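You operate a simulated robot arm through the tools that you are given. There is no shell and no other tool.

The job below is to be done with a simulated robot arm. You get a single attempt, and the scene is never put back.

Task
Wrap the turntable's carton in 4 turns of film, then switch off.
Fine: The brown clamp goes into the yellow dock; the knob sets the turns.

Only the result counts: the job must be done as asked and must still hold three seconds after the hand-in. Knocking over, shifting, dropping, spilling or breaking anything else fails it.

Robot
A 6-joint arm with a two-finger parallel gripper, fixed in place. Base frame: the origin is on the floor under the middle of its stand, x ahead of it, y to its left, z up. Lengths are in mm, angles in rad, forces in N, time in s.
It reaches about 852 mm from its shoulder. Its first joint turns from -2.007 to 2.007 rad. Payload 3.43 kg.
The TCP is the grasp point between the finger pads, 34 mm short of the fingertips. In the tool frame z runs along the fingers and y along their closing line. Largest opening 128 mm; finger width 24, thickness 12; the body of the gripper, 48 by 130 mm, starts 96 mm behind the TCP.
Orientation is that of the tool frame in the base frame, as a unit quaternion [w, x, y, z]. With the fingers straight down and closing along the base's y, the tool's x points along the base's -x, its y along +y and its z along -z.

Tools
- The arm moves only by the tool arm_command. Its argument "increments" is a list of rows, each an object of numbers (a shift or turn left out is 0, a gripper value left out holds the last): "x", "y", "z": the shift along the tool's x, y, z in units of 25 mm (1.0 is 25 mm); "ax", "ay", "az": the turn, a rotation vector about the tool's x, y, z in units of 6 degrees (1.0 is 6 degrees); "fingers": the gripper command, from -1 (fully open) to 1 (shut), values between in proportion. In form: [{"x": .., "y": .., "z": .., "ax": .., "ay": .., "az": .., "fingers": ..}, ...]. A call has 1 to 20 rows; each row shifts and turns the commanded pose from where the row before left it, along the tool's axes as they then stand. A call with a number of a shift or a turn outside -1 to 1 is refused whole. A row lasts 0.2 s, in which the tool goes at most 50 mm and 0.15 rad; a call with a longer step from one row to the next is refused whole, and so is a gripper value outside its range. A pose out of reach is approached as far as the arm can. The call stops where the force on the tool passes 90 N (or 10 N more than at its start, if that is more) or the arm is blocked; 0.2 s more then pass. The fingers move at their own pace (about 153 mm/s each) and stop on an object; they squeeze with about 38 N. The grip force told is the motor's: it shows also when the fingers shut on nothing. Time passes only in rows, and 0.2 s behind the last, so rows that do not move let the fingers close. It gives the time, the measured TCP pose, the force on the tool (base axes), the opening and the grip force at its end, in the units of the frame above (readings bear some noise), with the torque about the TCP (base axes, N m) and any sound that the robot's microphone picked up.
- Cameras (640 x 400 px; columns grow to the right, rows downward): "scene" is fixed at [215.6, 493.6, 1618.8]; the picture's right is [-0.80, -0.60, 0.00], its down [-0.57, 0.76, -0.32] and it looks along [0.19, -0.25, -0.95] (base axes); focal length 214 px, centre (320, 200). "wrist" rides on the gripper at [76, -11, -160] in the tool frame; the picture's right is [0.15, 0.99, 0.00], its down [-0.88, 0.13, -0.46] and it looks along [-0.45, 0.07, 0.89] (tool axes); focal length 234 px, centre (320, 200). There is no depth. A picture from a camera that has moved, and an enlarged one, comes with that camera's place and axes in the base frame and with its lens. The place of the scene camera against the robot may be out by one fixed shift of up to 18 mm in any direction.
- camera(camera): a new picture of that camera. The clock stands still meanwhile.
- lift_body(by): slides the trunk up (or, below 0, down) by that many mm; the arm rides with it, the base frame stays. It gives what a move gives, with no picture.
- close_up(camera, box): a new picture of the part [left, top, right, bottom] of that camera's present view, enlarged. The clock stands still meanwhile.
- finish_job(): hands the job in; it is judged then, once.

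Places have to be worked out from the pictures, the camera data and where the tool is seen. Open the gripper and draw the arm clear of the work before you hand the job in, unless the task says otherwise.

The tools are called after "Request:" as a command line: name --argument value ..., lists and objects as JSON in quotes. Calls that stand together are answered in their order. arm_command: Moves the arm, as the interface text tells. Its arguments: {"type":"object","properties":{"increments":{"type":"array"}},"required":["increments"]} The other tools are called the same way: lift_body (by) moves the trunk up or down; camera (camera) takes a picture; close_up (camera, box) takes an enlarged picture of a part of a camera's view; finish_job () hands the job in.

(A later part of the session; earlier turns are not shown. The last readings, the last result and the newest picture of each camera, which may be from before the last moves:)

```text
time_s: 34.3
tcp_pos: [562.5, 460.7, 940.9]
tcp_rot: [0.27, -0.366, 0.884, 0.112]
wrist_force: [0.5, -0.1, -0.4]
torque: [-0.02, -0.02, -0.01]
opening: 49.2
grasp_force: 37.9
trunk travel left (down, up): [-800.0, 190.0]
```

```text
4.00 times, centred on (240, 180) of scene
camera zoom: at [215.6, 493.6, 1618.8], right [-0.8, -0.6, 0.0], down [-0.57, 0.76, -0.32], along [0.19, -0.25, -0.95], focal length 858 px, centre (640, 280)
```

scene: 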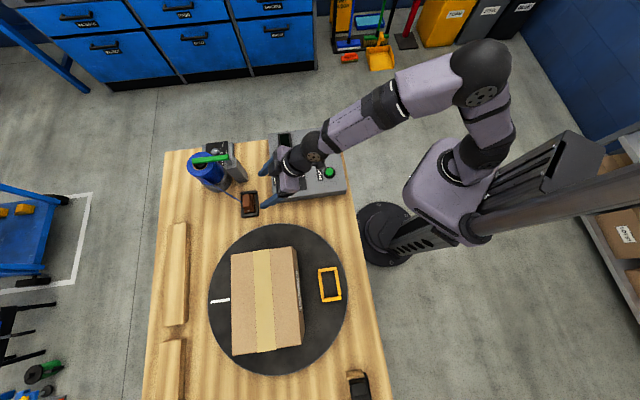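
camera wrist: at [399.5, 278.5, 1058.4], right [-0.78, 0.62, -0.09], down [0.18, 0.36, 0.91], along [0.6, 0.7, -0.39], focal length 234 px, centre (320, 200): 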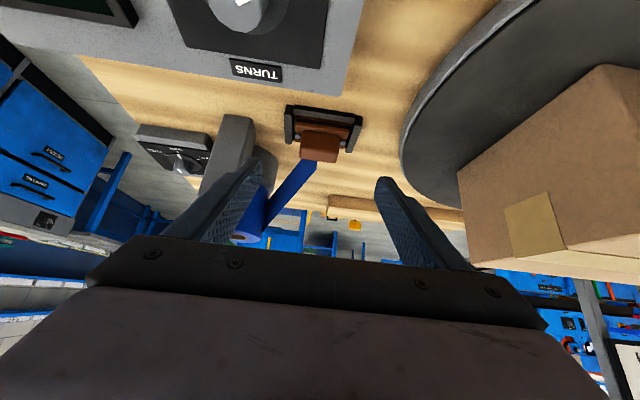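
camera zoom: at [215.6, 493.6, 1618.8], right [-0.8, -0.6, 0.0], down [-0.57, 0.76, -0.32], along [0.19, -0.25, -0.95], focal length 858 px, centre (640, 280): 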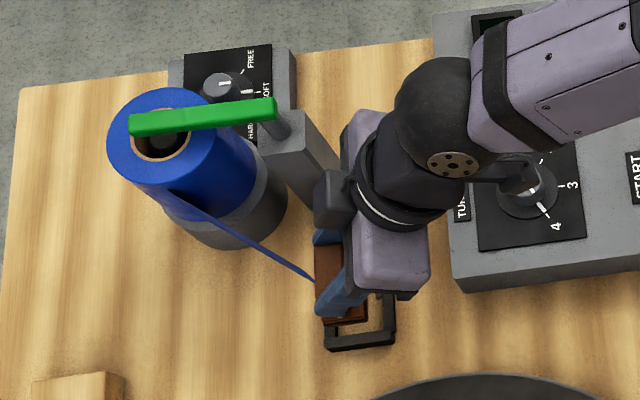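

The clamp came out of the dock cleanly with the film following. I carry it slowly into the corridor between panel and turntable.

Request:
arm_command --increments '[{"x": 0.133, "y": 0.48, "z": -0.202}, {"x": 0.133, "y": 0.48, "z": -0.202}, {"x": 0.133, "y": 0.48, "z": -0.202}, {"x": 0.133, "y": 0.48, "z": -0.202}, {"x": 0.133, "y": 0.48, "z": -0.202}, {"x": 0.133, "y": 0.48, "z": -0.202}, {"x": 0.467, "y": 0.138, "z": -0.352}, {"x": 0.467, "y": 0.138, "z": -0.352}, {"x": 0.467, "y": 0.138, "z": -0.352}, {"x": 0.467, "y": 0.138, "z": -0.352}, {"x": 0.467, "y": 0.138, "z": -0.352}, {"x": 0.467, "y": 0.138, "z": -0.352}]'

Request:
camera --camera "scene"

Request:
camera --camera "wrist"

```text
time_s: 36.9
tcp_pos: [411.2, 440.2, 960.8]
tcp_rot: [0.27, -0.366, 0.884, 0.112]
wrist_force: [0.4, 0.3, -1.2]
torque: [0.0, 0.01, 0.0]
opening: 49.1
grasp_force: 37.8
trunk travel left (down, up): [-800.0, 190.0]
```

```text
taken
```

scene: 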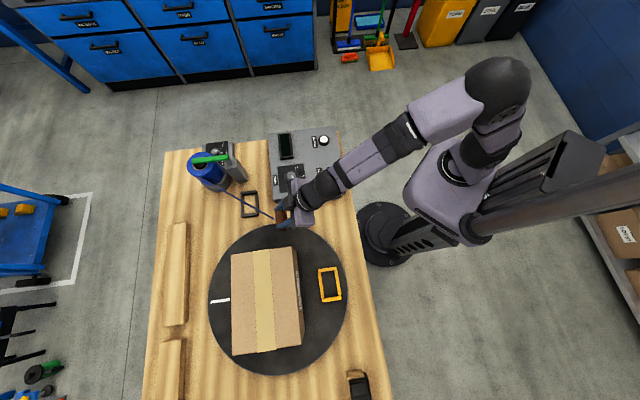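

```text
taken
camera wrist: at [311.9, 324.0, 1050.4], right [-0.79, 0.61, -0.08], down [0.24, 0.43, 0.87], along [0.57, 0.66, -0.49], focal length 234 px, centre (320, 200)
```

wrist: 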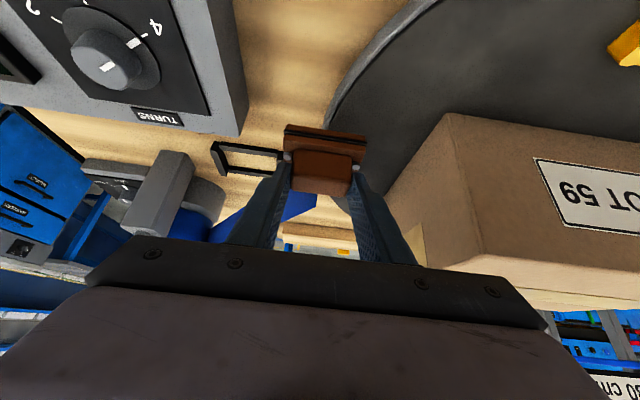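

The clamp hangs level and the film trails freely. I continue around the carton's near corner toward the yellow dock.

Request:
arm_command --increments '[{"x": 0.47, "y": 0.14, "z": -0.345}, {"x": 0.47, "y": 0.14, "z": -0.345}, {"x": 0.47, "y": 0.14, "z": -0.345}, {"x": 0.47, "y": 0.14, "z": -0.345}, {"x": 0.47, "y": 0.14, "z": -0.345}, {"x": 0.47, "y": 0.14, "z": -0.345}, {"x": 0.47, "y": 0.14, "z": -0.345}, {"x": 0.066, "y": 0.602, "z": -0.045}, {"x": 0.066, "y": 0.602, "z": -0.045}, {"x": 0.066, "y": 0.602, "z": -0.045}, {"x": 0.066, "y": 0.602, "z": -0.045}, {"x": 0.066, "y": 0.602, "z": -0.045}, {"x": 0.066, "y": 0.602, "z": -0.045}]'

Request:
camera --camera "scene"

Request:
camera --camera "wrist"

```text
time_s: 39.7
tcp_pos: [249.6, 439.6, 962.7]
tcp_rot: [0.27, -0.365, 0.884, 0.112]
wrist_force: [-0.3, -0.2, -0.5]
torque: [0.02, 0.01, 0.01]
opening: 49.0
grasp_force: 38.2
trunk travel left (down, up): [-800.0, 190.0]
```

```text
taken
```

scene: 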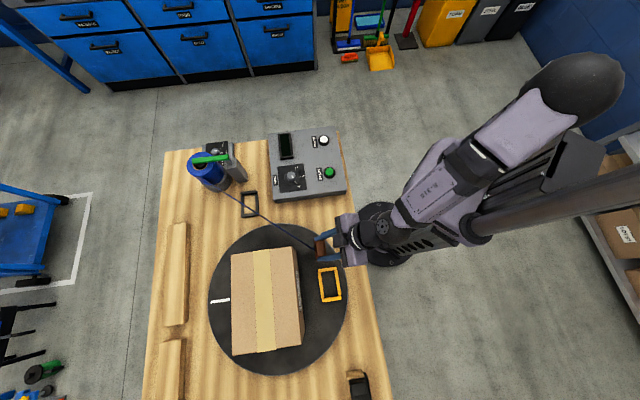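

```text
taken
camera wrist: at [150.1, 324.0, 1052.8], right [-0.78, 0.61, -0.08], down [0.24, 0.43, 0.87], along [0.57, 0.66, -0.49], focal length 234 px, centre (320, 200)
```

wrist: 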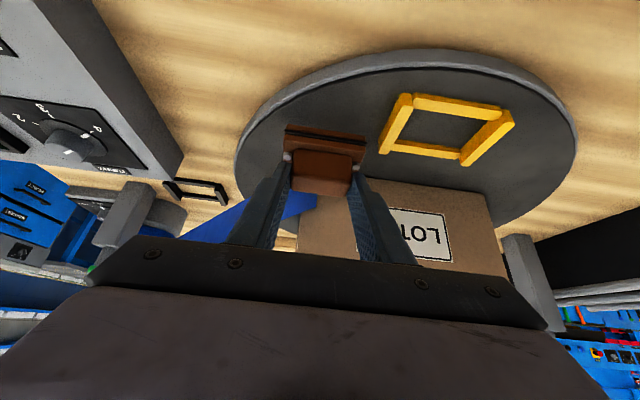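

The dock is in clear view; I enlarge it from this tilted pose to double-check its position and height.

Request:
close_up --camera "wrist" --box '[360, 80, 540, 180]'

Request:
close_up --camera "wrist" --box '[240, 100, 400, 220]'

```text
3.56 times, centred on (450, 130) of wrist
camera zoom: at [150.1, 324.0, 1052.8], right [-0.78, 0.61, -0.08], down [0.24, 0.43, 0.87], along [0.57, 0.66, -0.49], focal length 833 px, centre (-142, 449)
```

zoom: 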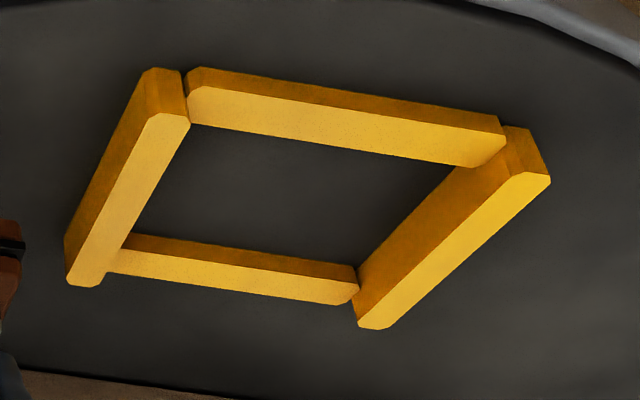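

```text
3.33 times, centred on (320, 160) of wrist
camera zoom: at [150.1, 324.0, 1052.8], right [-0.78, 0.61, -0.08], down [0.24, 0.43, 0.87], along [0.57, 0.66, -0.49], focal length 781 px, centre (320, 333)
```

zoom: 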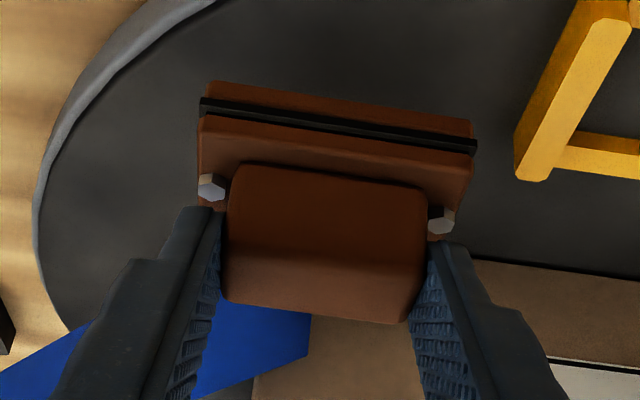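

The inner dock is ≈45×77–80 mm and the clamp base ≈40×68 mm, so I need about 2 mm accuracy. I move the clamp to hover above the dock and check the alignment there.

Request:
arm_command --increments '[{"x": 0.056, "y": 0.532, "z": -0.038}, {"x": 0.056, "y": 0.532, "z": -0.038}, {"x": 0.056, "y": 0.532, "z": -0.038}, {"x": 0.056, "y": 0.532, "z": -0.038}, {"x": 0.056, "y": 0.532, "z": -0.038}, {"x": 0.056, "y": 0.532, "z": -0.038}, {"x": 0.056, "y": 0.532, "z": -0.038}, {"x": 0.056, "y": 0.532, "z": -0.038}, {}, {}]'

Request:
close_up --camera "scene" --box '[290, 240, 390, 320]'

Request:
close_up --camera "wrist" --box '[240, 80, 400, 220]'

Request:
camera --camera "scene"

```text
time_s: 41.9
tcp_pos: [164.5, 506.8, 960.7]
tcp_rot: [0.27, -0.366, 0.884, 0.112]
wrist_force: [-0.5, 0.5, -1.0]
torque: [0.0, 0.03, -0.01]
opening: 49.5
grasp_force: 38.5
trunk travel left (down, up): [-800.0, 190.0]
```

```text
5.00 times, centred on (340, 280) of scene
camera zoom: at [215.6, 493.6, 1618.8], right [-0.8, -0.6, 0.0], down [-0.57, 0.76, -0.32], along [0.19, -0.25, -0.95], focal length 1072 px, centre (220, -200)
```

zoom: 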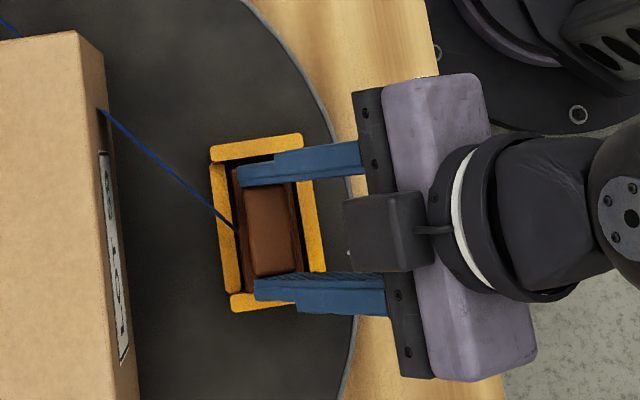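

```text
2.86 times, centred on (320, 150) of wrist
camera zoom: at [65.2, 391.4, 1051.2], right [-0.79, 0.61, -0.08], down [0.24, 0.43, 0.87], along [0.57, 0.66, -0.49], focal length 669 px, centre (320, 343)
```

zoom: 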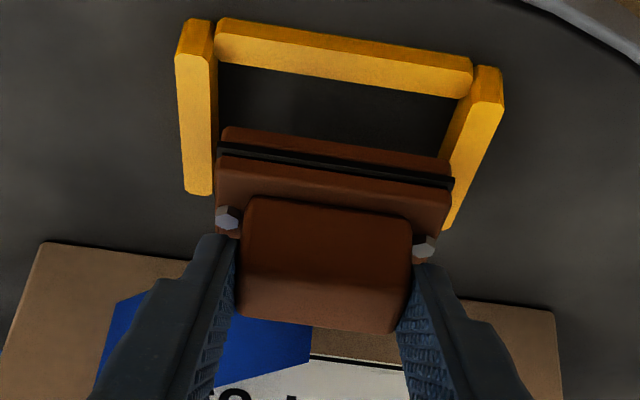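

```text
taken
```

scene: 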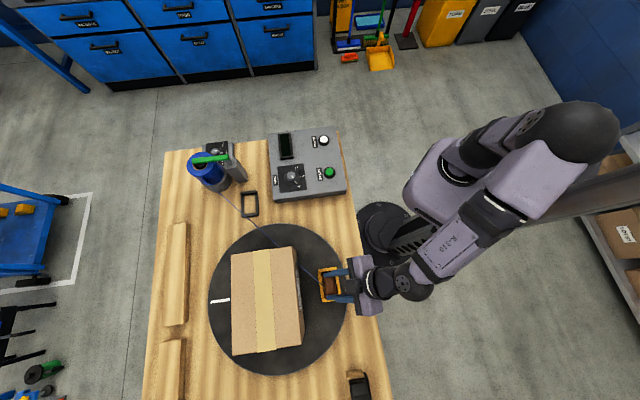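

The clamp hovers almost exactly over the dock in both views. I enlarge the scene view further to check the residual offset before lowering.

Request:
close_up --camera "scene" --box '[312, 262, 362, 306]'

Request:
close_up --camera "wrist" --box '[270, 80, 380, 160]'

```text
9.09 times, centred on (337, 284) of scene
camera zoom: at [215.6, 493.6, 1618.8], right [-0.8, -0.6, 0.0], down [-0.57, 0.76, -0.32], along [0.19, -0.25, -0.95], focal length 1950 px, centre (166, -564)
```

zoom: 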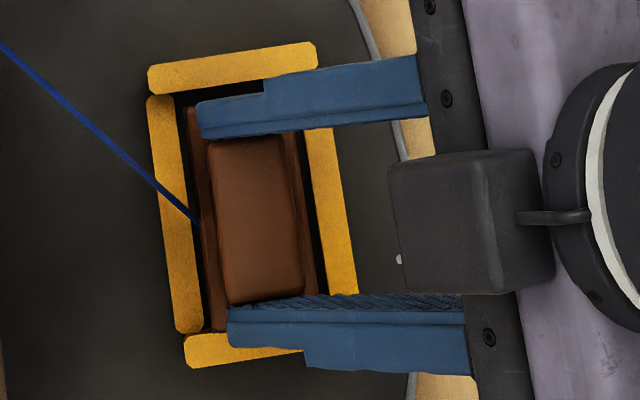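

```text
5.00 times, centred on (325, 120) of wrist
camera zoom: at [65.2, 391.4, 1051.2], right [-0.79, 0.61, -0.08], down [0.24, 0.43, 0.87], along [0.57, 0.66, -0.49], focal length 1171 px, centre (295, 600)
```

zoom: 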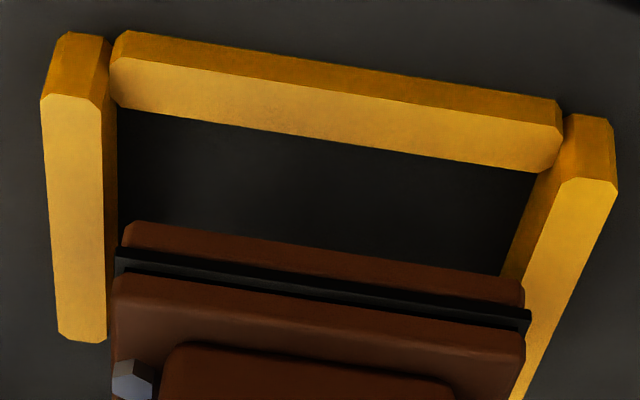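

The clamp is within about 1 mm of the dock centre in both directions, with matching yaw and ≈4 mm clearance each side. I lower 20 mm vertically and check again.

Request:
arm_command --increments '[{"x": 0.145, "z": 0.144}, {"x": 0.112, "z": 0.166}, {"x": 0.112, "z": 0.166}, {"x": 0.112, "z": 0.166}, {}, {}]'

Request:
close_up --camera "scene" --box '[312, 262, 362, 306]'

Request:
close_up --camera "wrist" --box '[250, 80, 390, 200]'

```text
time_s: 43.3
tcp_pos: [164.6, 504.8, 942.4]
tcp_rot: [0.27, -0.366, 0.883, 0.112]
wrist_force: [0.7, 1.2, -1.6]
torque: [-0.02, 0.07, 0.0]
opening: 49.0
grasp_force: 37.8
trunk travel left (down, up): [-800.0, 190.0]
```

```text
9.09 times, centred on (337, 284) of scene
camera zoom: at [215.6, 493.6, 1618.8], right [-0.8, -0.6, 0.0], down [-0.57, 0.76, -0.32], along [0.19, -0.25, -0.95], focal length 1950 px, centre (166, -564)
```

zoom: 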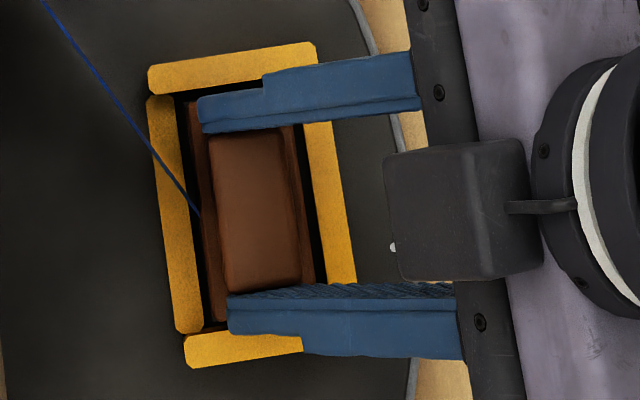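

```text
3.33 times, centred on (320, 140) of wrist
camera zoom: at [65.6, 389.9, 1032.3], right [-0.79, 0.61, -0.08], down [0.24, 0.43, 0.87], along [0.57, 0.66, -0.49], focal length 781 px, centre (320, 400)
```

zoom: 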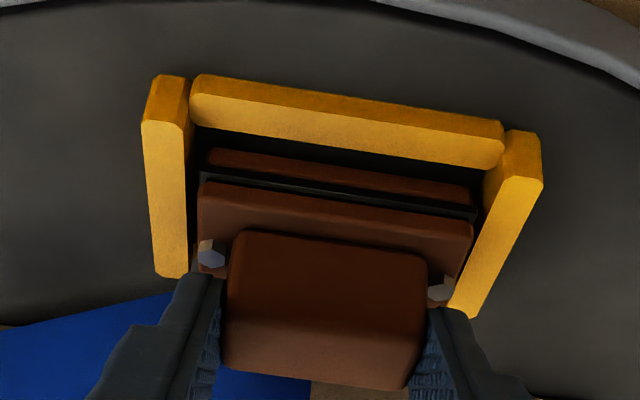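

Alignment still holds (n within 0.5 mm; I add about 1 mm along +y_tool). I lower another 12 mm in small steps while watching the force.

Request:
arm_command --increments '[{"x": 0.067, "y": 0.045, "z": 0.1}, {"x": 0.067, "z": 0.1}, {"x": 0.067, "z": 0.1}, {"x": 0.045, "z": 0.067}, {}, {}]'

Request:
close_up --camera "wrist" --box '[250, 80, 390, 200]'

Request:
close_up --camera "scene" --box '[312, 262, 362, 306]'

Request:
camera --camera "scene"

```text
time_s: 44.7
tcp_pos: [165.5, 505.4, 935.6]
tcp_rot: [0.272, -0.365, 0.883, 0.116]
wrist_force: [3.3, 0.9, 33.0]
torque: [-0.14, -0.25, 0.03]
opening: 49.0
grasp_force: 38.0
trunk travel left (down, up): [-800.0, 190.0]
```

```text
3.33 times, centred on (320, 140) of wrist
camera zoom: at [64.3, 389.2, 1023.8], right [-0.79, 0.61, -0.08], down [0.24, 0.42, 0.88], along [0.57, 0.67, -0.48], focal length 781 px, centre (320, 400)
```

zoom: 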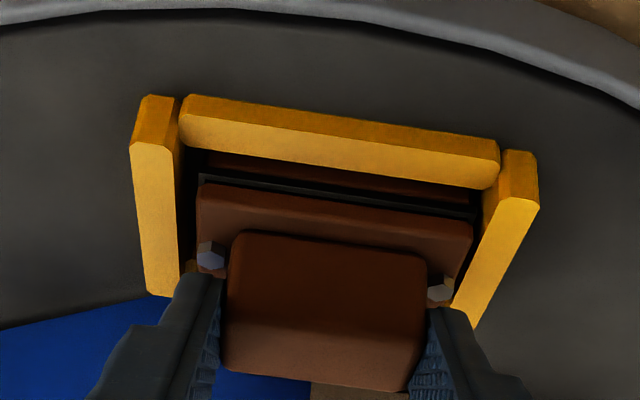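

```text
9.09 times, centred on (337, 284) of scene
camera zoom: at [215.6, 493.6, 1618.8], right [-0.8, -0.6, 0.0], down [-0.57, 0.76, -0.32], along [0.19, -0.25, -0.95], focal length 1950 px, centre (166, -564)
```

zoom: 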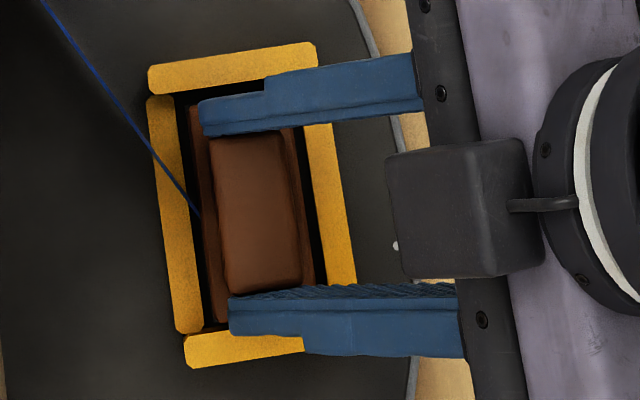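

```text
taken
```

scene: 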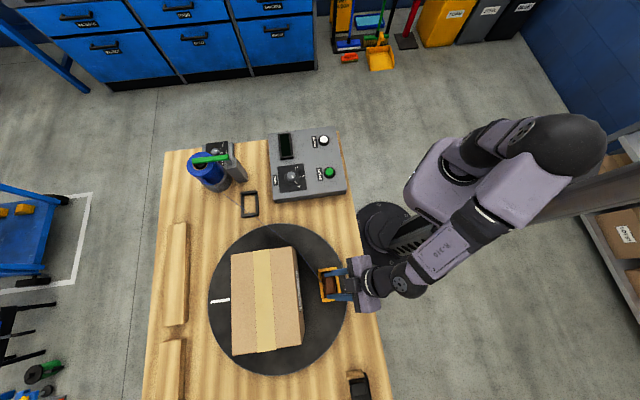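

Contact: 33 N upward at TCP z≈935.6, which matches the clamp standing on the turntable inside the walls (sitting on top of the walls would give ≈946). I ease off by about 4 mm and read the force before releasing.

Request:
arm_command --increments '[{"x": -0.045, "z": -0.066}, {"x": -0.045, "z": -0.066}, {}, {}]'

Request:
close_up --camera "wrist" --box '[250, 80, 390, 200]'

```text
time_s: 45.7
tcp_pos: [163.1, 506.1, 935.8]
tcp_rot: [0.27, -0.366, 0.883, 0.112]
wrist_force: [7.4, 4.3, 13.3]
torque: [0.67, -0.47, -0.11]
opening: 49.1
grasp_force: 38.1
trunk travel left (down, up): [-800.0, 190.0]
```

```text
3.33 times, centred on (320, 140) of wrist
camera zoom: at [64.3, 390.3, 1025.1], right [-0.79, 0.61, -0.08], down [0.24, 0.43, 0.87], along [0.57, 0.66, -0.49], focal length 781 px, centre (320, 400)
```

zoom: 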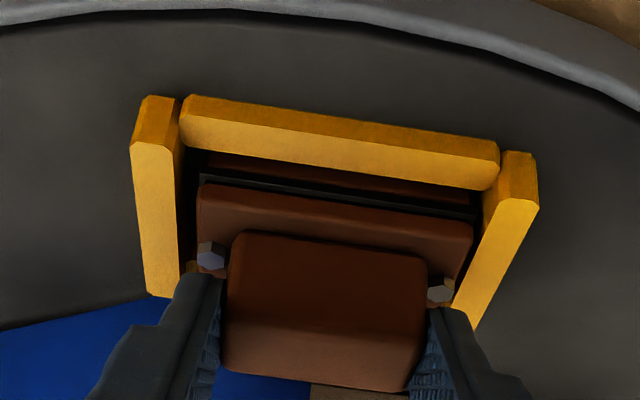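

The clamp sits firmly inside the walls with little residual force. I raise by a further 1 mm and then open the fingers to 80 mm.

Request:
arm_command --increments '[{"x": -0.03, "z": -0.04}, {"fingers": 0.1}, {"fingers": -0.1}, {"fingers": -0.25}, {}]'

Request:
close_up --camera "wrist" --box '[250, 80, 390, 200]'

Request:
close_up --camera "scene" --box '[312, 262, 362, 306]'

```text
time_s: 46.9
tcp_pos: [164.2, 505.1, 937.1]
tcp_rot: [0.27, -0.366, 0.884, 0.111]
wrist_force: [-0.2, -0.1, 0.6]
torque: [0.0, 0.01, -0.02]
opening: 79.8
grasp_force: 0.1
trunk travel left (down, up): [-800.0, 190.0]
```

```text
3.33 times, centred on (320, 140) of wrist
camera zoom: at [64.1, 390.0, 1026.3], right [-0.79, 0.61, -0.08], down [0.24, 0.43, 0.87], along [0.57, 0.66, -0.49], focal length 781 px, centre (320, 400)
```

zoom: 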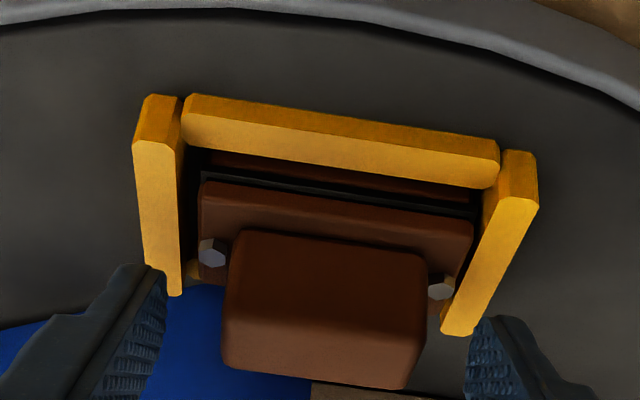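

```text
9.09 times, centred on (337, 284) of scene
camera zoom: at [215.6, 493.6, 1618.8], right [-0.8, -0.6, 0.0], down [-0.57, 0.76, -0.32], along [0.19, -0.25, -0.95], focal length 1950 px, centre (166, -564)
```

zoom: 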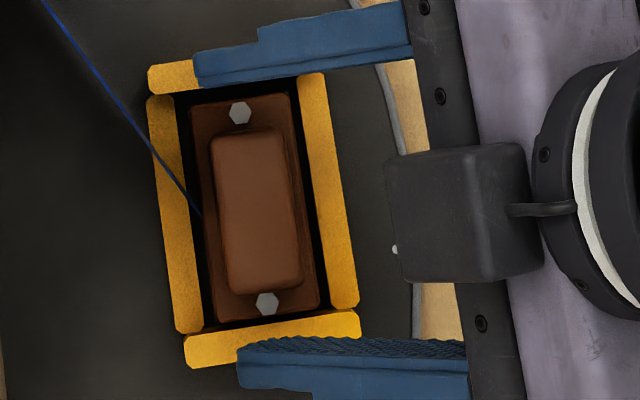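

The clamp rests level inside the yellow dock and the fingers are free. I back out along the tool axis, then bring the gripper upright and close it for pressing buttons.

Request:
arm_command --increments '[{"z": -0.5}, {"z": -0.8}, {"z": -1}, {"z": -1}, {"z": -1}, {"z": -0.8}, {"ay": 0.945, "fingers": 1}, {"ay": 0.945}, {"ay": 0.945}, {"ay": 0.945}, {"ay": 0.945}, {"ay": 0.945}, {}]'

Request:
camera --camera "scene"

Request:
camera --camera "wrist"

```text
time_s: 49.7
tcp_pos: [114.9, 454.5, 1042.8]
tcp_rot: [-0.001, -0.384, 0.924, -0.001]
wrist_force: [-1.1, 0.3, 0.3]
torque: [0.0, 0.0, -0.03]
opening: 0.0
grasp_force: 33.2
trunk travel left (down, up): [-800.0, 190.0]
```

```text
taken
```

scene: 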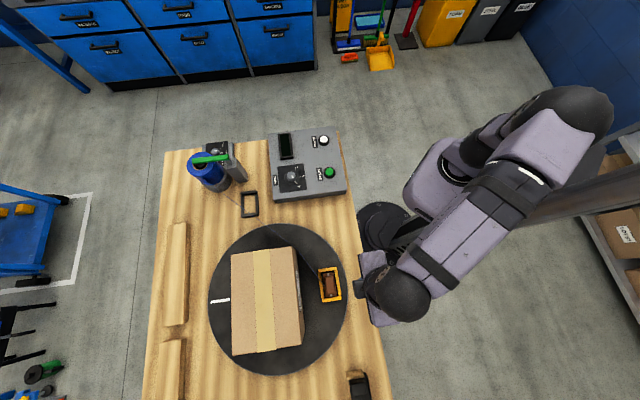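

```text
taken
camera wrist: at [68.8, 393.9, 1202.3], right [-0.8, 0.6, 0.0], down [0.53, 0.72, 0.45], along [0.27, 0.36, -0.89], focal length 234 px, centre (320, 200)
```

wrist: 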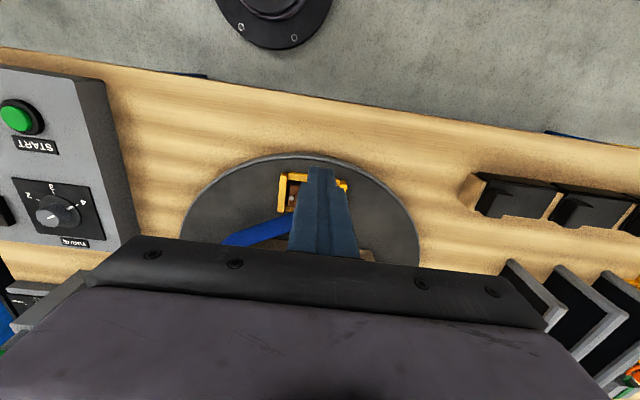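

Clamp and dock look right. I check the film's run between roll and clamp.

Request:
close_up --camera "scene" --box '[190, 150, 360, 300]'

Request:
close_up --camera "scene" --box '[190, 130, 290, 220]'

```text
2.67 times, centred on (275, 225) of scene
camera zoom: at [215.6, 493.6, 1618.8], right [-0.8, -0.6, 0.0], down [-0.57, 0.76, -0.32], along [0.19, -0.25, -0.95], focal length 572 px, centre (440, 133)
```

zoom: 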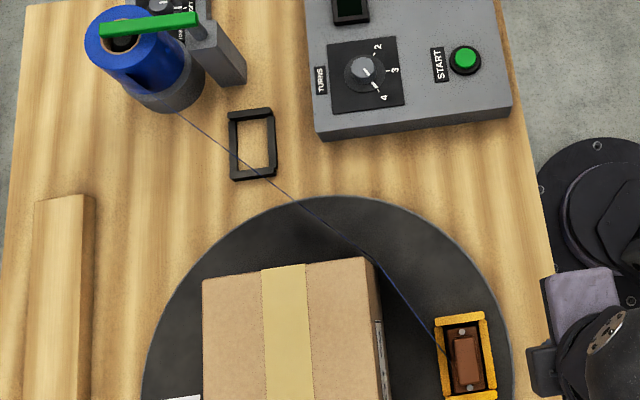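

```text
4.44 times, centred on (240, 175) of scene
camera zoom: at [215.6, 493.6, 1618.8], right [-0.8, -0.6, 0.0], down [-0.57, 0.76, -0.32], along [0.19, -0.25, -0.95], focal length 953 px, centre (676, 311)
```

zoom: 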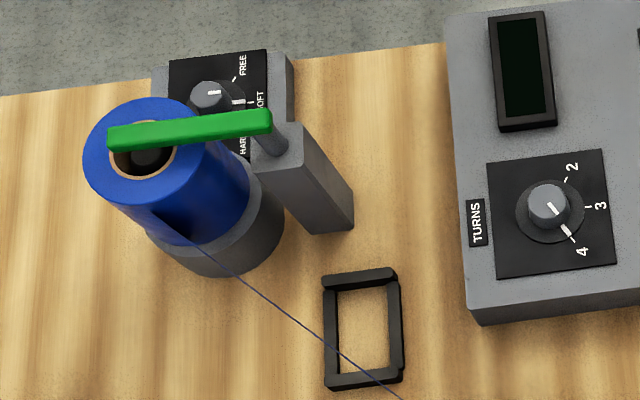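

The film runs taut from the roll past the carton's corner to the clamp, with the tension knob on SOFT and TURNS on 4. I move toward the POWER button at safe height.

Request:
arm_command --increments '[{"x": -0.043, "y": -0.5}, {"x": -0.043, "y": -1}, {"x": -0.043, "y": -1}, {"x": -0.043, "y": -1}, {"x": -0.043, "y": -1}, {"x": -0.043, "y": -1}, {"x": -0.043, "y": -1}, {"x": -0.043, "y": -1}, {"x": -0.043, "y": -1}, {"x": -0.043, "y": -1}, {"x": -0.043, "y": -1}, {"x": -0.043, "y": -1}, {"x": -0.043, "y": -1}, {"x": -0.043, "y": -1}, {"x": -0.043, "y": -1}, {"x": -0.043, "y": -1}, {"x": -0.043, "y": -1}, {"x": -0.043, "y": -1}, {"x": -0.043, "y": -1}, {"x": -0.043, "y": -0.5}]'

Request:
camera --camera "wrist"

```text
time_s: 53.9
tcp_pos: [466.5, 137.3, 1042.2]
tcp_rot: [0.0, -0.383, 0.924, 0.0]
wrist_force: [-0.1, -0.2, 1.1]
torque: [0.0, -0.01, -0.01]
opening: 0.0
grasp_force: 33.0
trunk travel left (down, up): [-800.0, 190.0]
```

```text
taken
camera wrist: at [420.2, 75.4, 1201.9], right [-0.8, 0.6, 0.0], down [0.53, 0.72, 0.46], along [0.27, 0.37, -0.89], focal length 234 px, centre (320, 200)
```

wrist: 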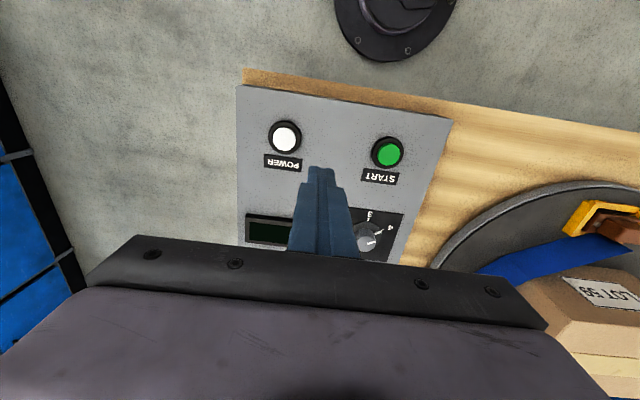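

POWER reads (496.5,102) from here too. I move above it with the closed fingertips about 25 mm over the cap.

Request:
arm_command --increments '[{"x": 0.03, "y": -0.62, "z": 0.6}, {"x": 0.03, "y": -0.62, "z": 0.8}, {"x": 0.03, "y": -0.61, "z": 0.8}, {"z": 0.8}, {"z": 0.6}, {}]'

Request:
close_up --camera "wrist" --box '[220, 80, 460, 260]'

Request:
close_up --camera "scene" --box '[260, 110, 360, 210]'

```text
time_s: 55.3
tcp_pos: [497.1, 101.4, 950.4]
tcp_rot: [0.0, -0.383, 0.924, 0.0]
wrist_force: [0.2, -1.0, 0.1]
torque: [-0.03, -0.01, 0.01]
opening: 0.2
grasp_force: 33.4
trunk travel left (down, up): [-800.0, 190.0]
```

```text
2.22 times, centred on (340, 170) of wrist
camera zoom: at [451.4, 39.8, 1111.1], right [-0.8, 0.6, 0.0], down [0.53, 0.71, 0.46], along [0.27, 0.37, -0.89], focal length 520 px, centre (276, 267)
```

zoom: 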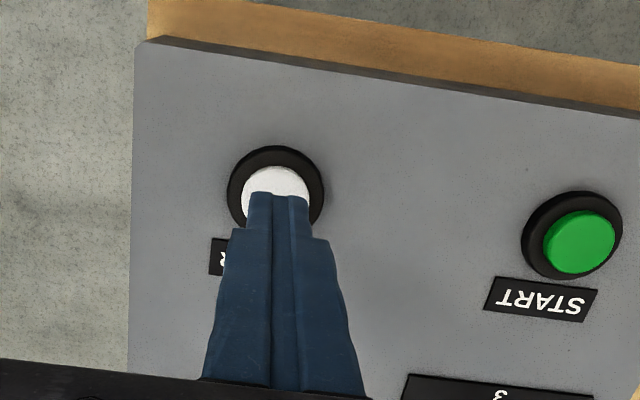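

```text
4.00 times, centred on (310, 160) of scene
camera zoom: at [215.6, 493.6, 1618.8], right [-0.8, -0.6, 0.0], down [-0.57, 0.76, -0.32], along [0.19, -0.25, -0.95], focal length 858 px, centre (360, 360)
```

zoom: 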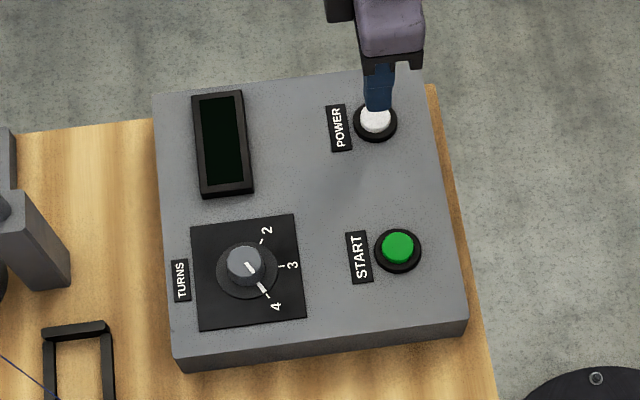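

The fingertip is centred over the POWER cap. I approach to just above it.

Request:
arm_command --increments '[{"z": 0.4}, {"z": 0.3}, {}]'

Request:
close_up --camera "wrist" --box '[240, 100, 400, 220]'

```text
time_s: 56.1
tcp_pos: [497.8, 99.7, 933.5]
tcp_rot: [-0.001, -0.383, 0.924, 0.0]
wrist_force: [0.6, 0.2, -0.1]
torque: [0.0, 0.0, 0.04]
opening: 0.0
grasp_force: 33.1
trunk travel left (down, up): [-800.0, 190.0]
```

```text
3.33 times, centred on (320, 160) of wrist
camera zoom: at [451.7, 39.8, 1094.3], right [-0.8, 0.6, 0.0], down [0.53, 0.71, 0.46], along [0.27, 0.37, -0.89], focal length 781 px, centre (320, 333)
```

zoom: 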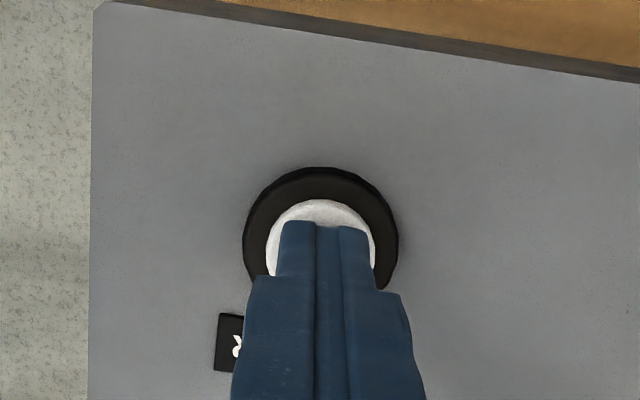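

Centred on the cap. I press down about 9 mm in small steps and read force and sound.

Request:
arm_command --increments '[{"z": 0.16}, {"z": 0.12}, {"z": 0.08}]'

Request:
close_up --camera "scene" --box '[260, 110, 360, 210]'

```text
time_s: 56.9
tcp_pos: [496.3, 100.5, 927.6]
tcp_rot: [0.002, -0.383, 0.924, 0.0]
wrist_force: [2.1, 1.2, 9.3]
torque: [0.08, -0.07, -0.02]
opening: 0.0
grasp_force: 32.7
trunk travel left (down, up): [-800.0, 190.0]
heard: click
```

```text
4.00 times, centred on (310, 160) of scene
camera zoom: at [215.6, 493.6, 1618.8], right [-0.8, -0.6, 0.0], down [-0.57, 0.76, -0.32], along [0.19, -0.25, -0.95], focal length 858 px, centre (360, 360)
```

zoom: 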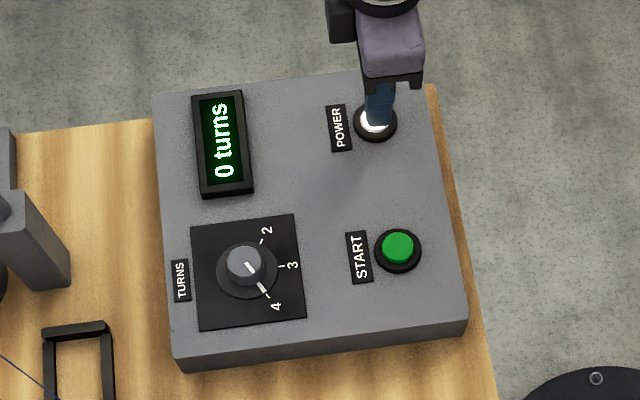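

A click, and the display reads "0 turns": power is on. I lift off and move over START.

Request:
arm_command --increments '[{"z": -0.4}, {"z": -0.6}, {"z": -0.6}, {"y": 0.9}, {"y": 0.95}, {"y": 0.95}, {"y": 0.95}, {"y": 0.95}, {"y": 0.9}, {}]'

Request:
close_up --camera "wrist" --box '[240, 80, 400, 220]'

Request:
close_up --camera "scene" --box '[260, 110, 360, 210]'

```text
time_s: 59.1
tcp_pos: [396.9, 200.3, 966.2]
tcp_rot: [0.001, -0.383, 0.924, 0.0]
wrist_force: [-0.5, 0.2, -0.9]
torque: [0.0, -0.04, -0.02]
opening: 0.1
grasp_force: 32.8
trunk travel left (down, up): [-800.0, 190.0]
```

```text
2.86 times, centred on (320, 150) of wrist
camera zoom: at [349.9, 139.1, 1125.1], right [-0.8, 0.6, 0.0], down [0.53, 0.71, 0.46], along [0.27, 0.37, -0.89], focal length 669 px, centre (320, 343)
```

zoom: 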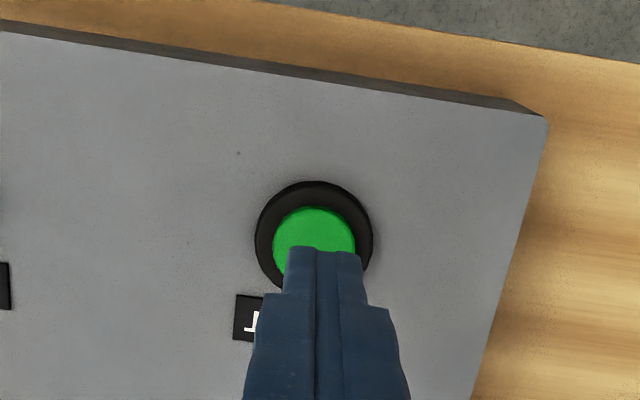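

```text
4.00 times, centred on (310, 160) of scene
camera zoom: at [215.6, 493.6, 1618.8], right [-0.8, -0.6, 0.0], down [-0.57, 0.76, -0.32], along [0.19, -0.25, -0.95], focal length 858 px, centre (360, 360)
```

zoom: 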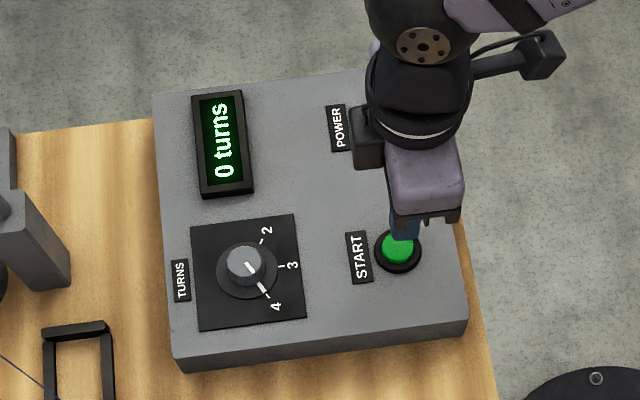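

START's cap is directly beneath (398.3,200.8). I press it the same way.

Request:
arm_command --increments '[{"x": -0.05, "y": -0.02, "z": 0.6}, {"z": 0.45}, {"z": 0.22}, {"z": 0.16}, {"z": 0.12}, {"z": 0.1}]'

Request:
camera --camera "scene"

```text
time_s: 60.5
tcp_pos: [397.3, 199.6, 926.1]
tcp_rot: [0.002, -0.382, 0.924, 0.0]
wrist_force: [0.5, -4.1, 20.1]
torque: [-0.09, -0.02, -0.02]
opening: 0.1
grasp_force: 33.1
trunk travel left (down, up): [-800.0, 190.0]
heard: click
```

```text
taken
```

scene: 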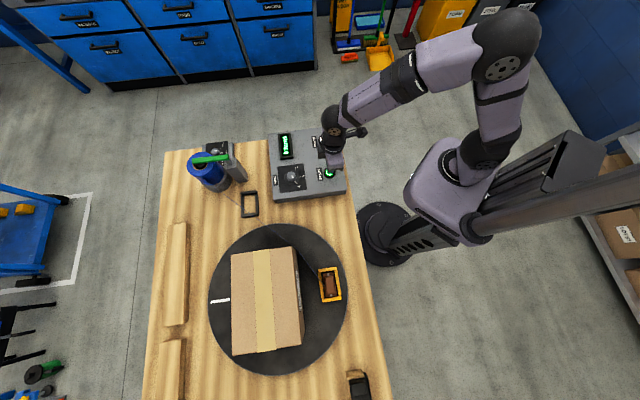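

A click was heard. I lift off START and let a little time pass, then check whether the turntable runs.

Request:
arm_command --increments '[{"z": -0.4}, {"z": -0.6}, {"z": -0.6}, {}, {}]'

Request:
camera --camera "scene"

Request:
close_up --camera "scene" --box '[190, 130, 360, 300]'

```text
time_s: 61.7
tcp_pos: [399.5, 199.4, 965.3]
tcp_rot: [0.0, -0.383, 0.924, 0.0]
wrist_force: [-0.2, 0.2, 1.0]
torque: [0.02, 0.03, 0.01]
opening: 0.0
grasp_force: 33.3
trunk travel left (down, up): [-800.0, 190.0]
```

```text
taken
```

scene: 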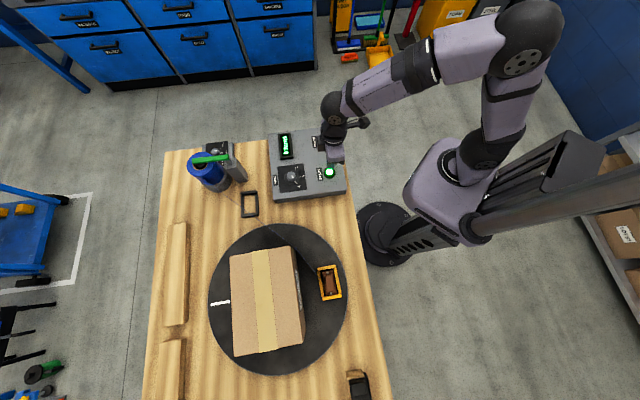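

```text
2.35 times, centred on (275, 215) of scene
camera zoom: at [215.6, 493.6, 1618.8], right [-0.8, -0.6, 0.0], down [-0.57, 0.76, -0.32], along [0.19, -0.25, -0.95], focal length 505 px, centre (426, 165)
```

zoom: 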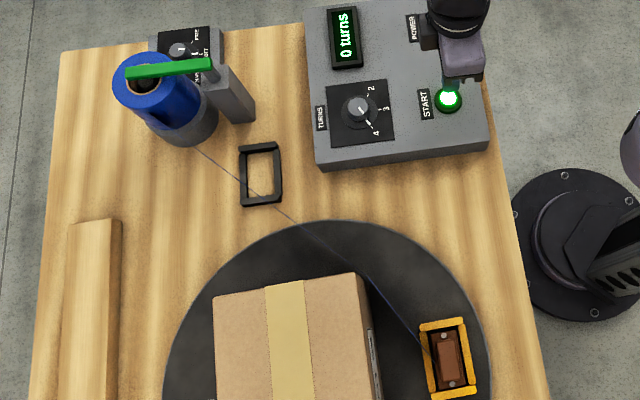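

START is lit and the table has begun to turn. I move back to hover over POWER (far from the turntable) and wait.

Request:
arm_command --increments '[{"y": -0.9}, {"y": -0.95}, {"y": -0.95}, {"y": -0.95}, {"y": -0.95}, {"y": -0.85}, {}, {}, {}, {}, {}, {}]'

Request:
camera --camera "scene"

Request:
close_up --camera "scene" --box '[180, 130, 360, 390]'

```text
time_s: 64.3
tcp_pos: [497.6, 102.8, 965.0]
tcp_rot: [0.0, -0.382, 0.924, 0.0]
wrist_force: [0.0, -0.4, -0.3]
torque: [0.0, 0.03, -0.03]
opening: 0.0
grasp_force: 32.8
trunk travel left (down, up): [-800.0, 190.0]
```

```text
taken
```

scene: 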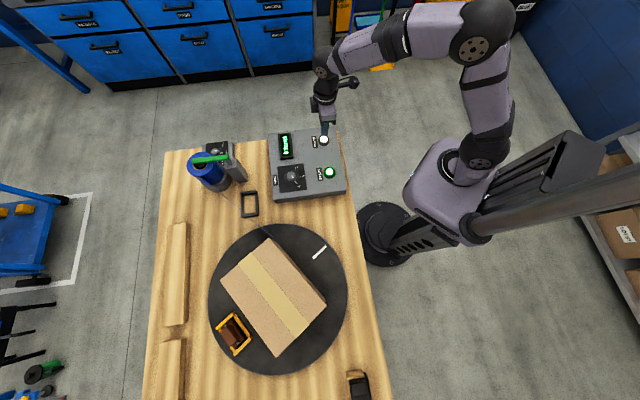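

```text
1.54 times, centred on (270, 260) of scene
camera zoom: at [215.6, 493.6, 1618.8], right [-0.8, -0.6, 0.0], down [-0.57, 0.76, -0.32], along [0.19, -0.25, -0.95], focal length 330 px, centre (397, 108)
```

zoom: 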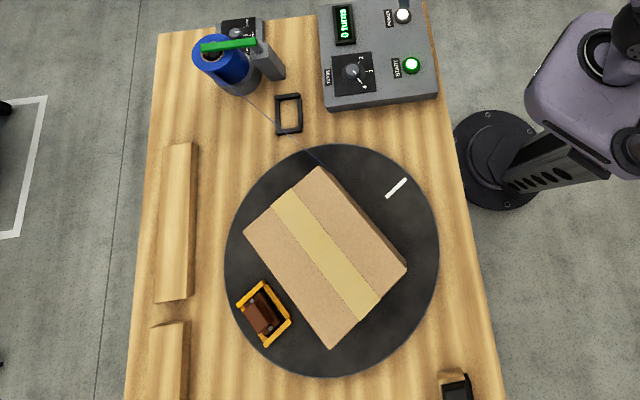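

The turntable is wrapping and the display still counts below 1. I wait.

Request:
arm_command --increments '[{}, {}, {}, {}, {}, {}, {}, {}, {}, {}, {}, {}, {}, {}, {}, {}, {}, {}, {}, {}]'

Request:
close_up --camera "scene" --box '[180, 130, 360, 390]'

Request:
close_up --camera "scene" --box '[260, 120, 360, 200]'

```text
time_s: 68.5
tcp_pos: [497.8, 102.4, 965.9]
tcp_rot: [0.001, -0.383, 0.924, -0.001]
wrist_force: [-0.1, 0.8, -0.2]
torque: [-0.01, 0.0, 0.02]
opening: 0.2
grasp_force: 33.1
trunk travel left (down, up): [-800.0, 190.0]
```

```text
1.54 times, centred on (270, 260) of scene
camera zoom: at [215.6, 493.6, 1618.8], right [-0.8, -0.6, 0.0], down [-0.57, 0.76, -0.32], along [0.19, -0.25, -0.95], focal length 330 px, centre (397, 108)
```

zoom: 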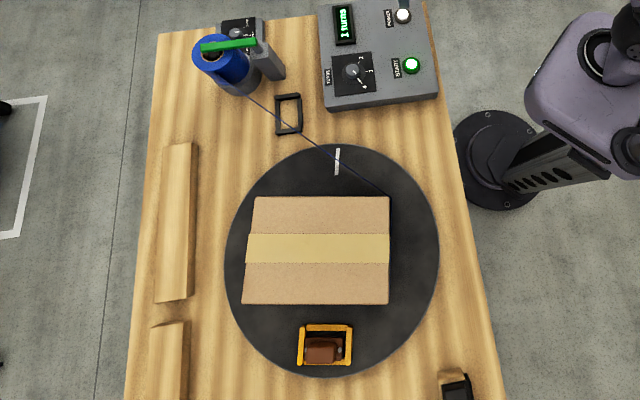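

```text
5.00 times, centred on (310, 160) of scene
camera zoom: at [215.6, 493.6, 1618.8], right [-0.8, -0.6, 0.0], down [-0.57, 0.76, -0.32], along [0.19, -0.25, -0.95], focal length 1072 px, centre (370, 400)
```

zoom: 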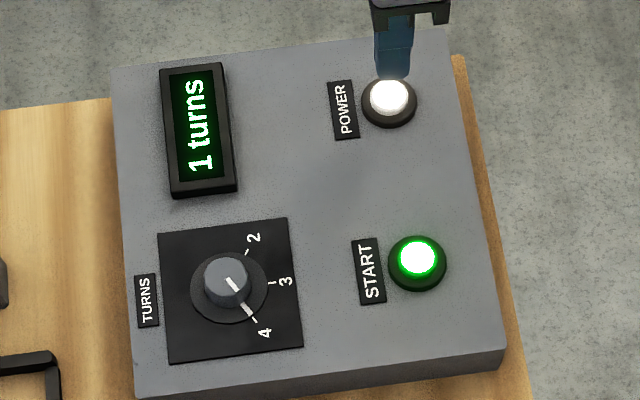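

One turn is counted at roughly 55°/s. I keep waiting.

Request:
arm_command --increments '[{}, {}, {}, {}, {}, {}, {}, {}, {}, {}, {}, {}, {}, {}, {}, {}, {}, {}, {}, {}]'

Request:
arm_command --increments '[{}, {}, {}, {}, {}, {}, {}, {}, {}, {}, {}, {}, {}, {}, {}, {}, {}, {}, {}, {}]'

Request:
close_up --camera "scene" --box '[180, 130, 360, 390]'

Request:
close_up --camera "scene" --box '[260, 120, 360, 200]'

```text
time_s: 72.7
tcp_pos: [496.5, 102.5, 965.1]
tcp_rot: [-0.001, -0.382, 0.924, 0.0]
wrist_force: [-0.2, 0.2, 0.0]
torque: [-0.02, -0.01, 0.0]
opening: 0.0
grasp_force: 32.6
trunk travel left (down, up): [-800.0, 190.0]
```

```text
time_s: 76.9
tcp_pos: [496.8, 102.9, 965.9]
tcp_rot: [0.0, -0.383, 0.924, -0.001]
wrist_force: [-0.4, 0.2, -1.6]
torque: [0.0, 0.0, 0.0]
opening: 0.1
grasp_force: 33.2
trunk travel left (down, up): [-800.0, 190.0]
```

```text
1.54 times, centred on (270, 260) of scene
camera zoom: at [215.6, 493.6, 1618.8], right [-0.8, -0.6, 0.0], down [-0.57, 0.76, -0.32], along [0.19, -0.25, -0.95], focal length 330 px, centre (397, 108)
```

zoom: 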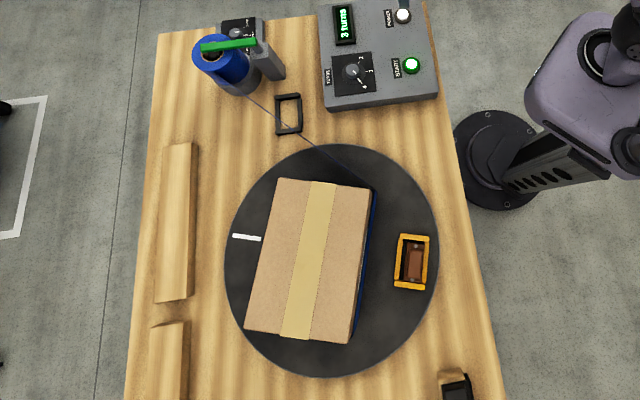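

```text
5.00 times, centred on (310, 160) of scene
camera zoom: at [215.6, 493.6, 1618.8], right [-0.8, -0.6, 0.0], down [-0.57, 0.76, -0.32], along [0.19, -0.25, -0.95], focal length 1072 px, centre (370, 400)
```

zoom: 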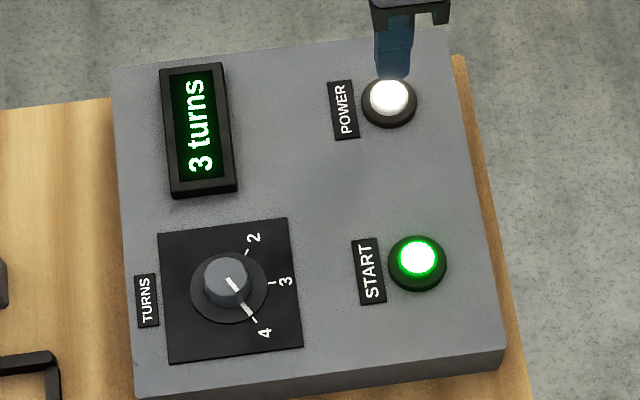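

Three turns are done. I wait for the fourth and for the machine to stop by itself.

Request:
arm_command --increments '[{}, {}, {}, {}, {}, {}, {}, {}, {}, {}, {}, {}, {}, {}, {}, {}, {}, {}, {}, {}]'

Request:
arm_command --increments '[{}, {}, {}, {}, {}, {}, {}, {}, {}, {}, {}, {}, {}, {}, {}]'

Request:
close_up --camera "scene" --box '[180, 130, 360, 390]'

Request:
close_up --camera "scene" --box '[260, 120, 360, 200]'

```text
time_s: 81.1
tcp_pos: [497.6, 102.2, 965.5]
tcp_rot: [-0.001, -0.382, 0.924, 0.001]
wrist_force: [0.6, -0.4, 0.7]
torque: [0.0, -0.01, 0.01]
opening: 0.0
grasp_force: 33.2
trunk travel left (down, up): [-800.0, 190.0]
```

```text
time_s: 84.3
tcp_pos: [496.9, 102.5, 966.6]
tcp_rot: [0.0, -0.383, 0.924, 0.0]
wrist_force: [0.0, 0.6, -0.2]
torque: [-0.01, -0.01, 0.0]
opening: 0.1
grasp_force: 33.0
trunk travel left (down, up): [-800.0, 190.0]
```

```text
1.54 times, centred on (270, 260) of scene
camera zoom: at [215.6, 493.6, 1618.8], right [-0.8, -0.6, 0.0], down [-0.57, 0.76, -0.32], along [0.19, -0.25, -0.95], focal length 330 px, centre (397, 108)
```

zoom: 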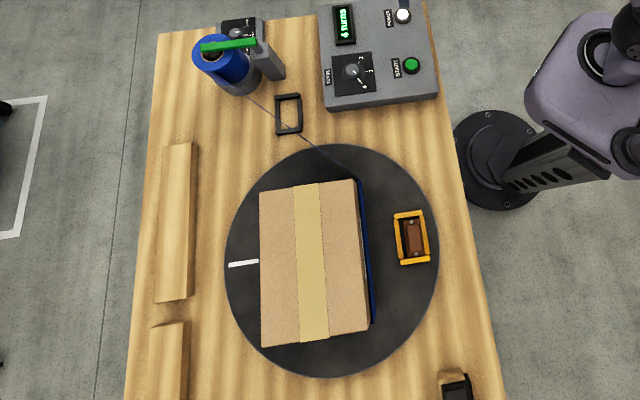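

```text
5.00 times, centred on (310, 160) of scene
camera zoom: at [215.6, 493.6, 1618.8], right [-0.8, -0.6, 0.0], down [-0.57, 0.76, -0.32], along [0.19, -0.25, -0.95], focal length 1072 px, centre (370, 400)
```

zoom: 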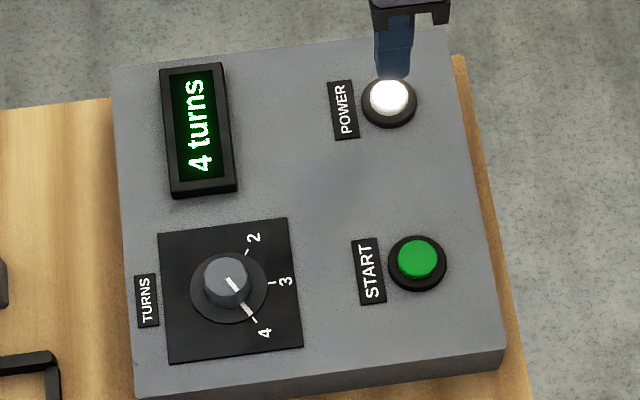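

The display shows 4 turns, the START lamp is off and the table is home. I press POWER once to switch off.

Request:
arm_command --increments '[{"z": 0.6}, {"z": 0.45}, {"z": 0.22}, {"z": 0.16}, {"z": 0.12}, {"z": 0.1}]'

Request:
close_up --camera "scene" --box '[260, 120, 360, 200]'

```text
time_s: 85.7
tcp_pos: [497.9, 101.6, 925.6]
tcp_rot: [0.003, -0.383, 0.924, -0.001]
wrist_force: [-2.7, 1.7, 23.7]
torque: [0.11, 0.03, 0.02]
opening: 0.1
grasp_force: 33.0
trunk travel left (down, up): [-800.0, 190.0]
heard: click
```

```text
5.00 times, centred on (310, 160) of scene
camera zoom: at [215.6, 493.6, 1618.8], right [-0.8, -0.6, 0.0], down [-0.57, 0.76, -0.32], along [0.19, -0.25, -0.95], focal length 1072 px, centre (370, 400)
```

zoom: 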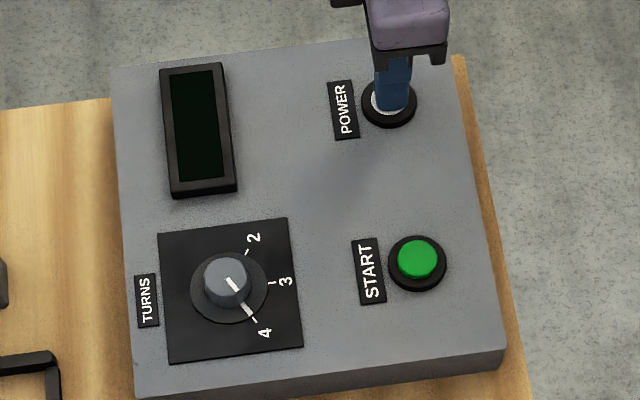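

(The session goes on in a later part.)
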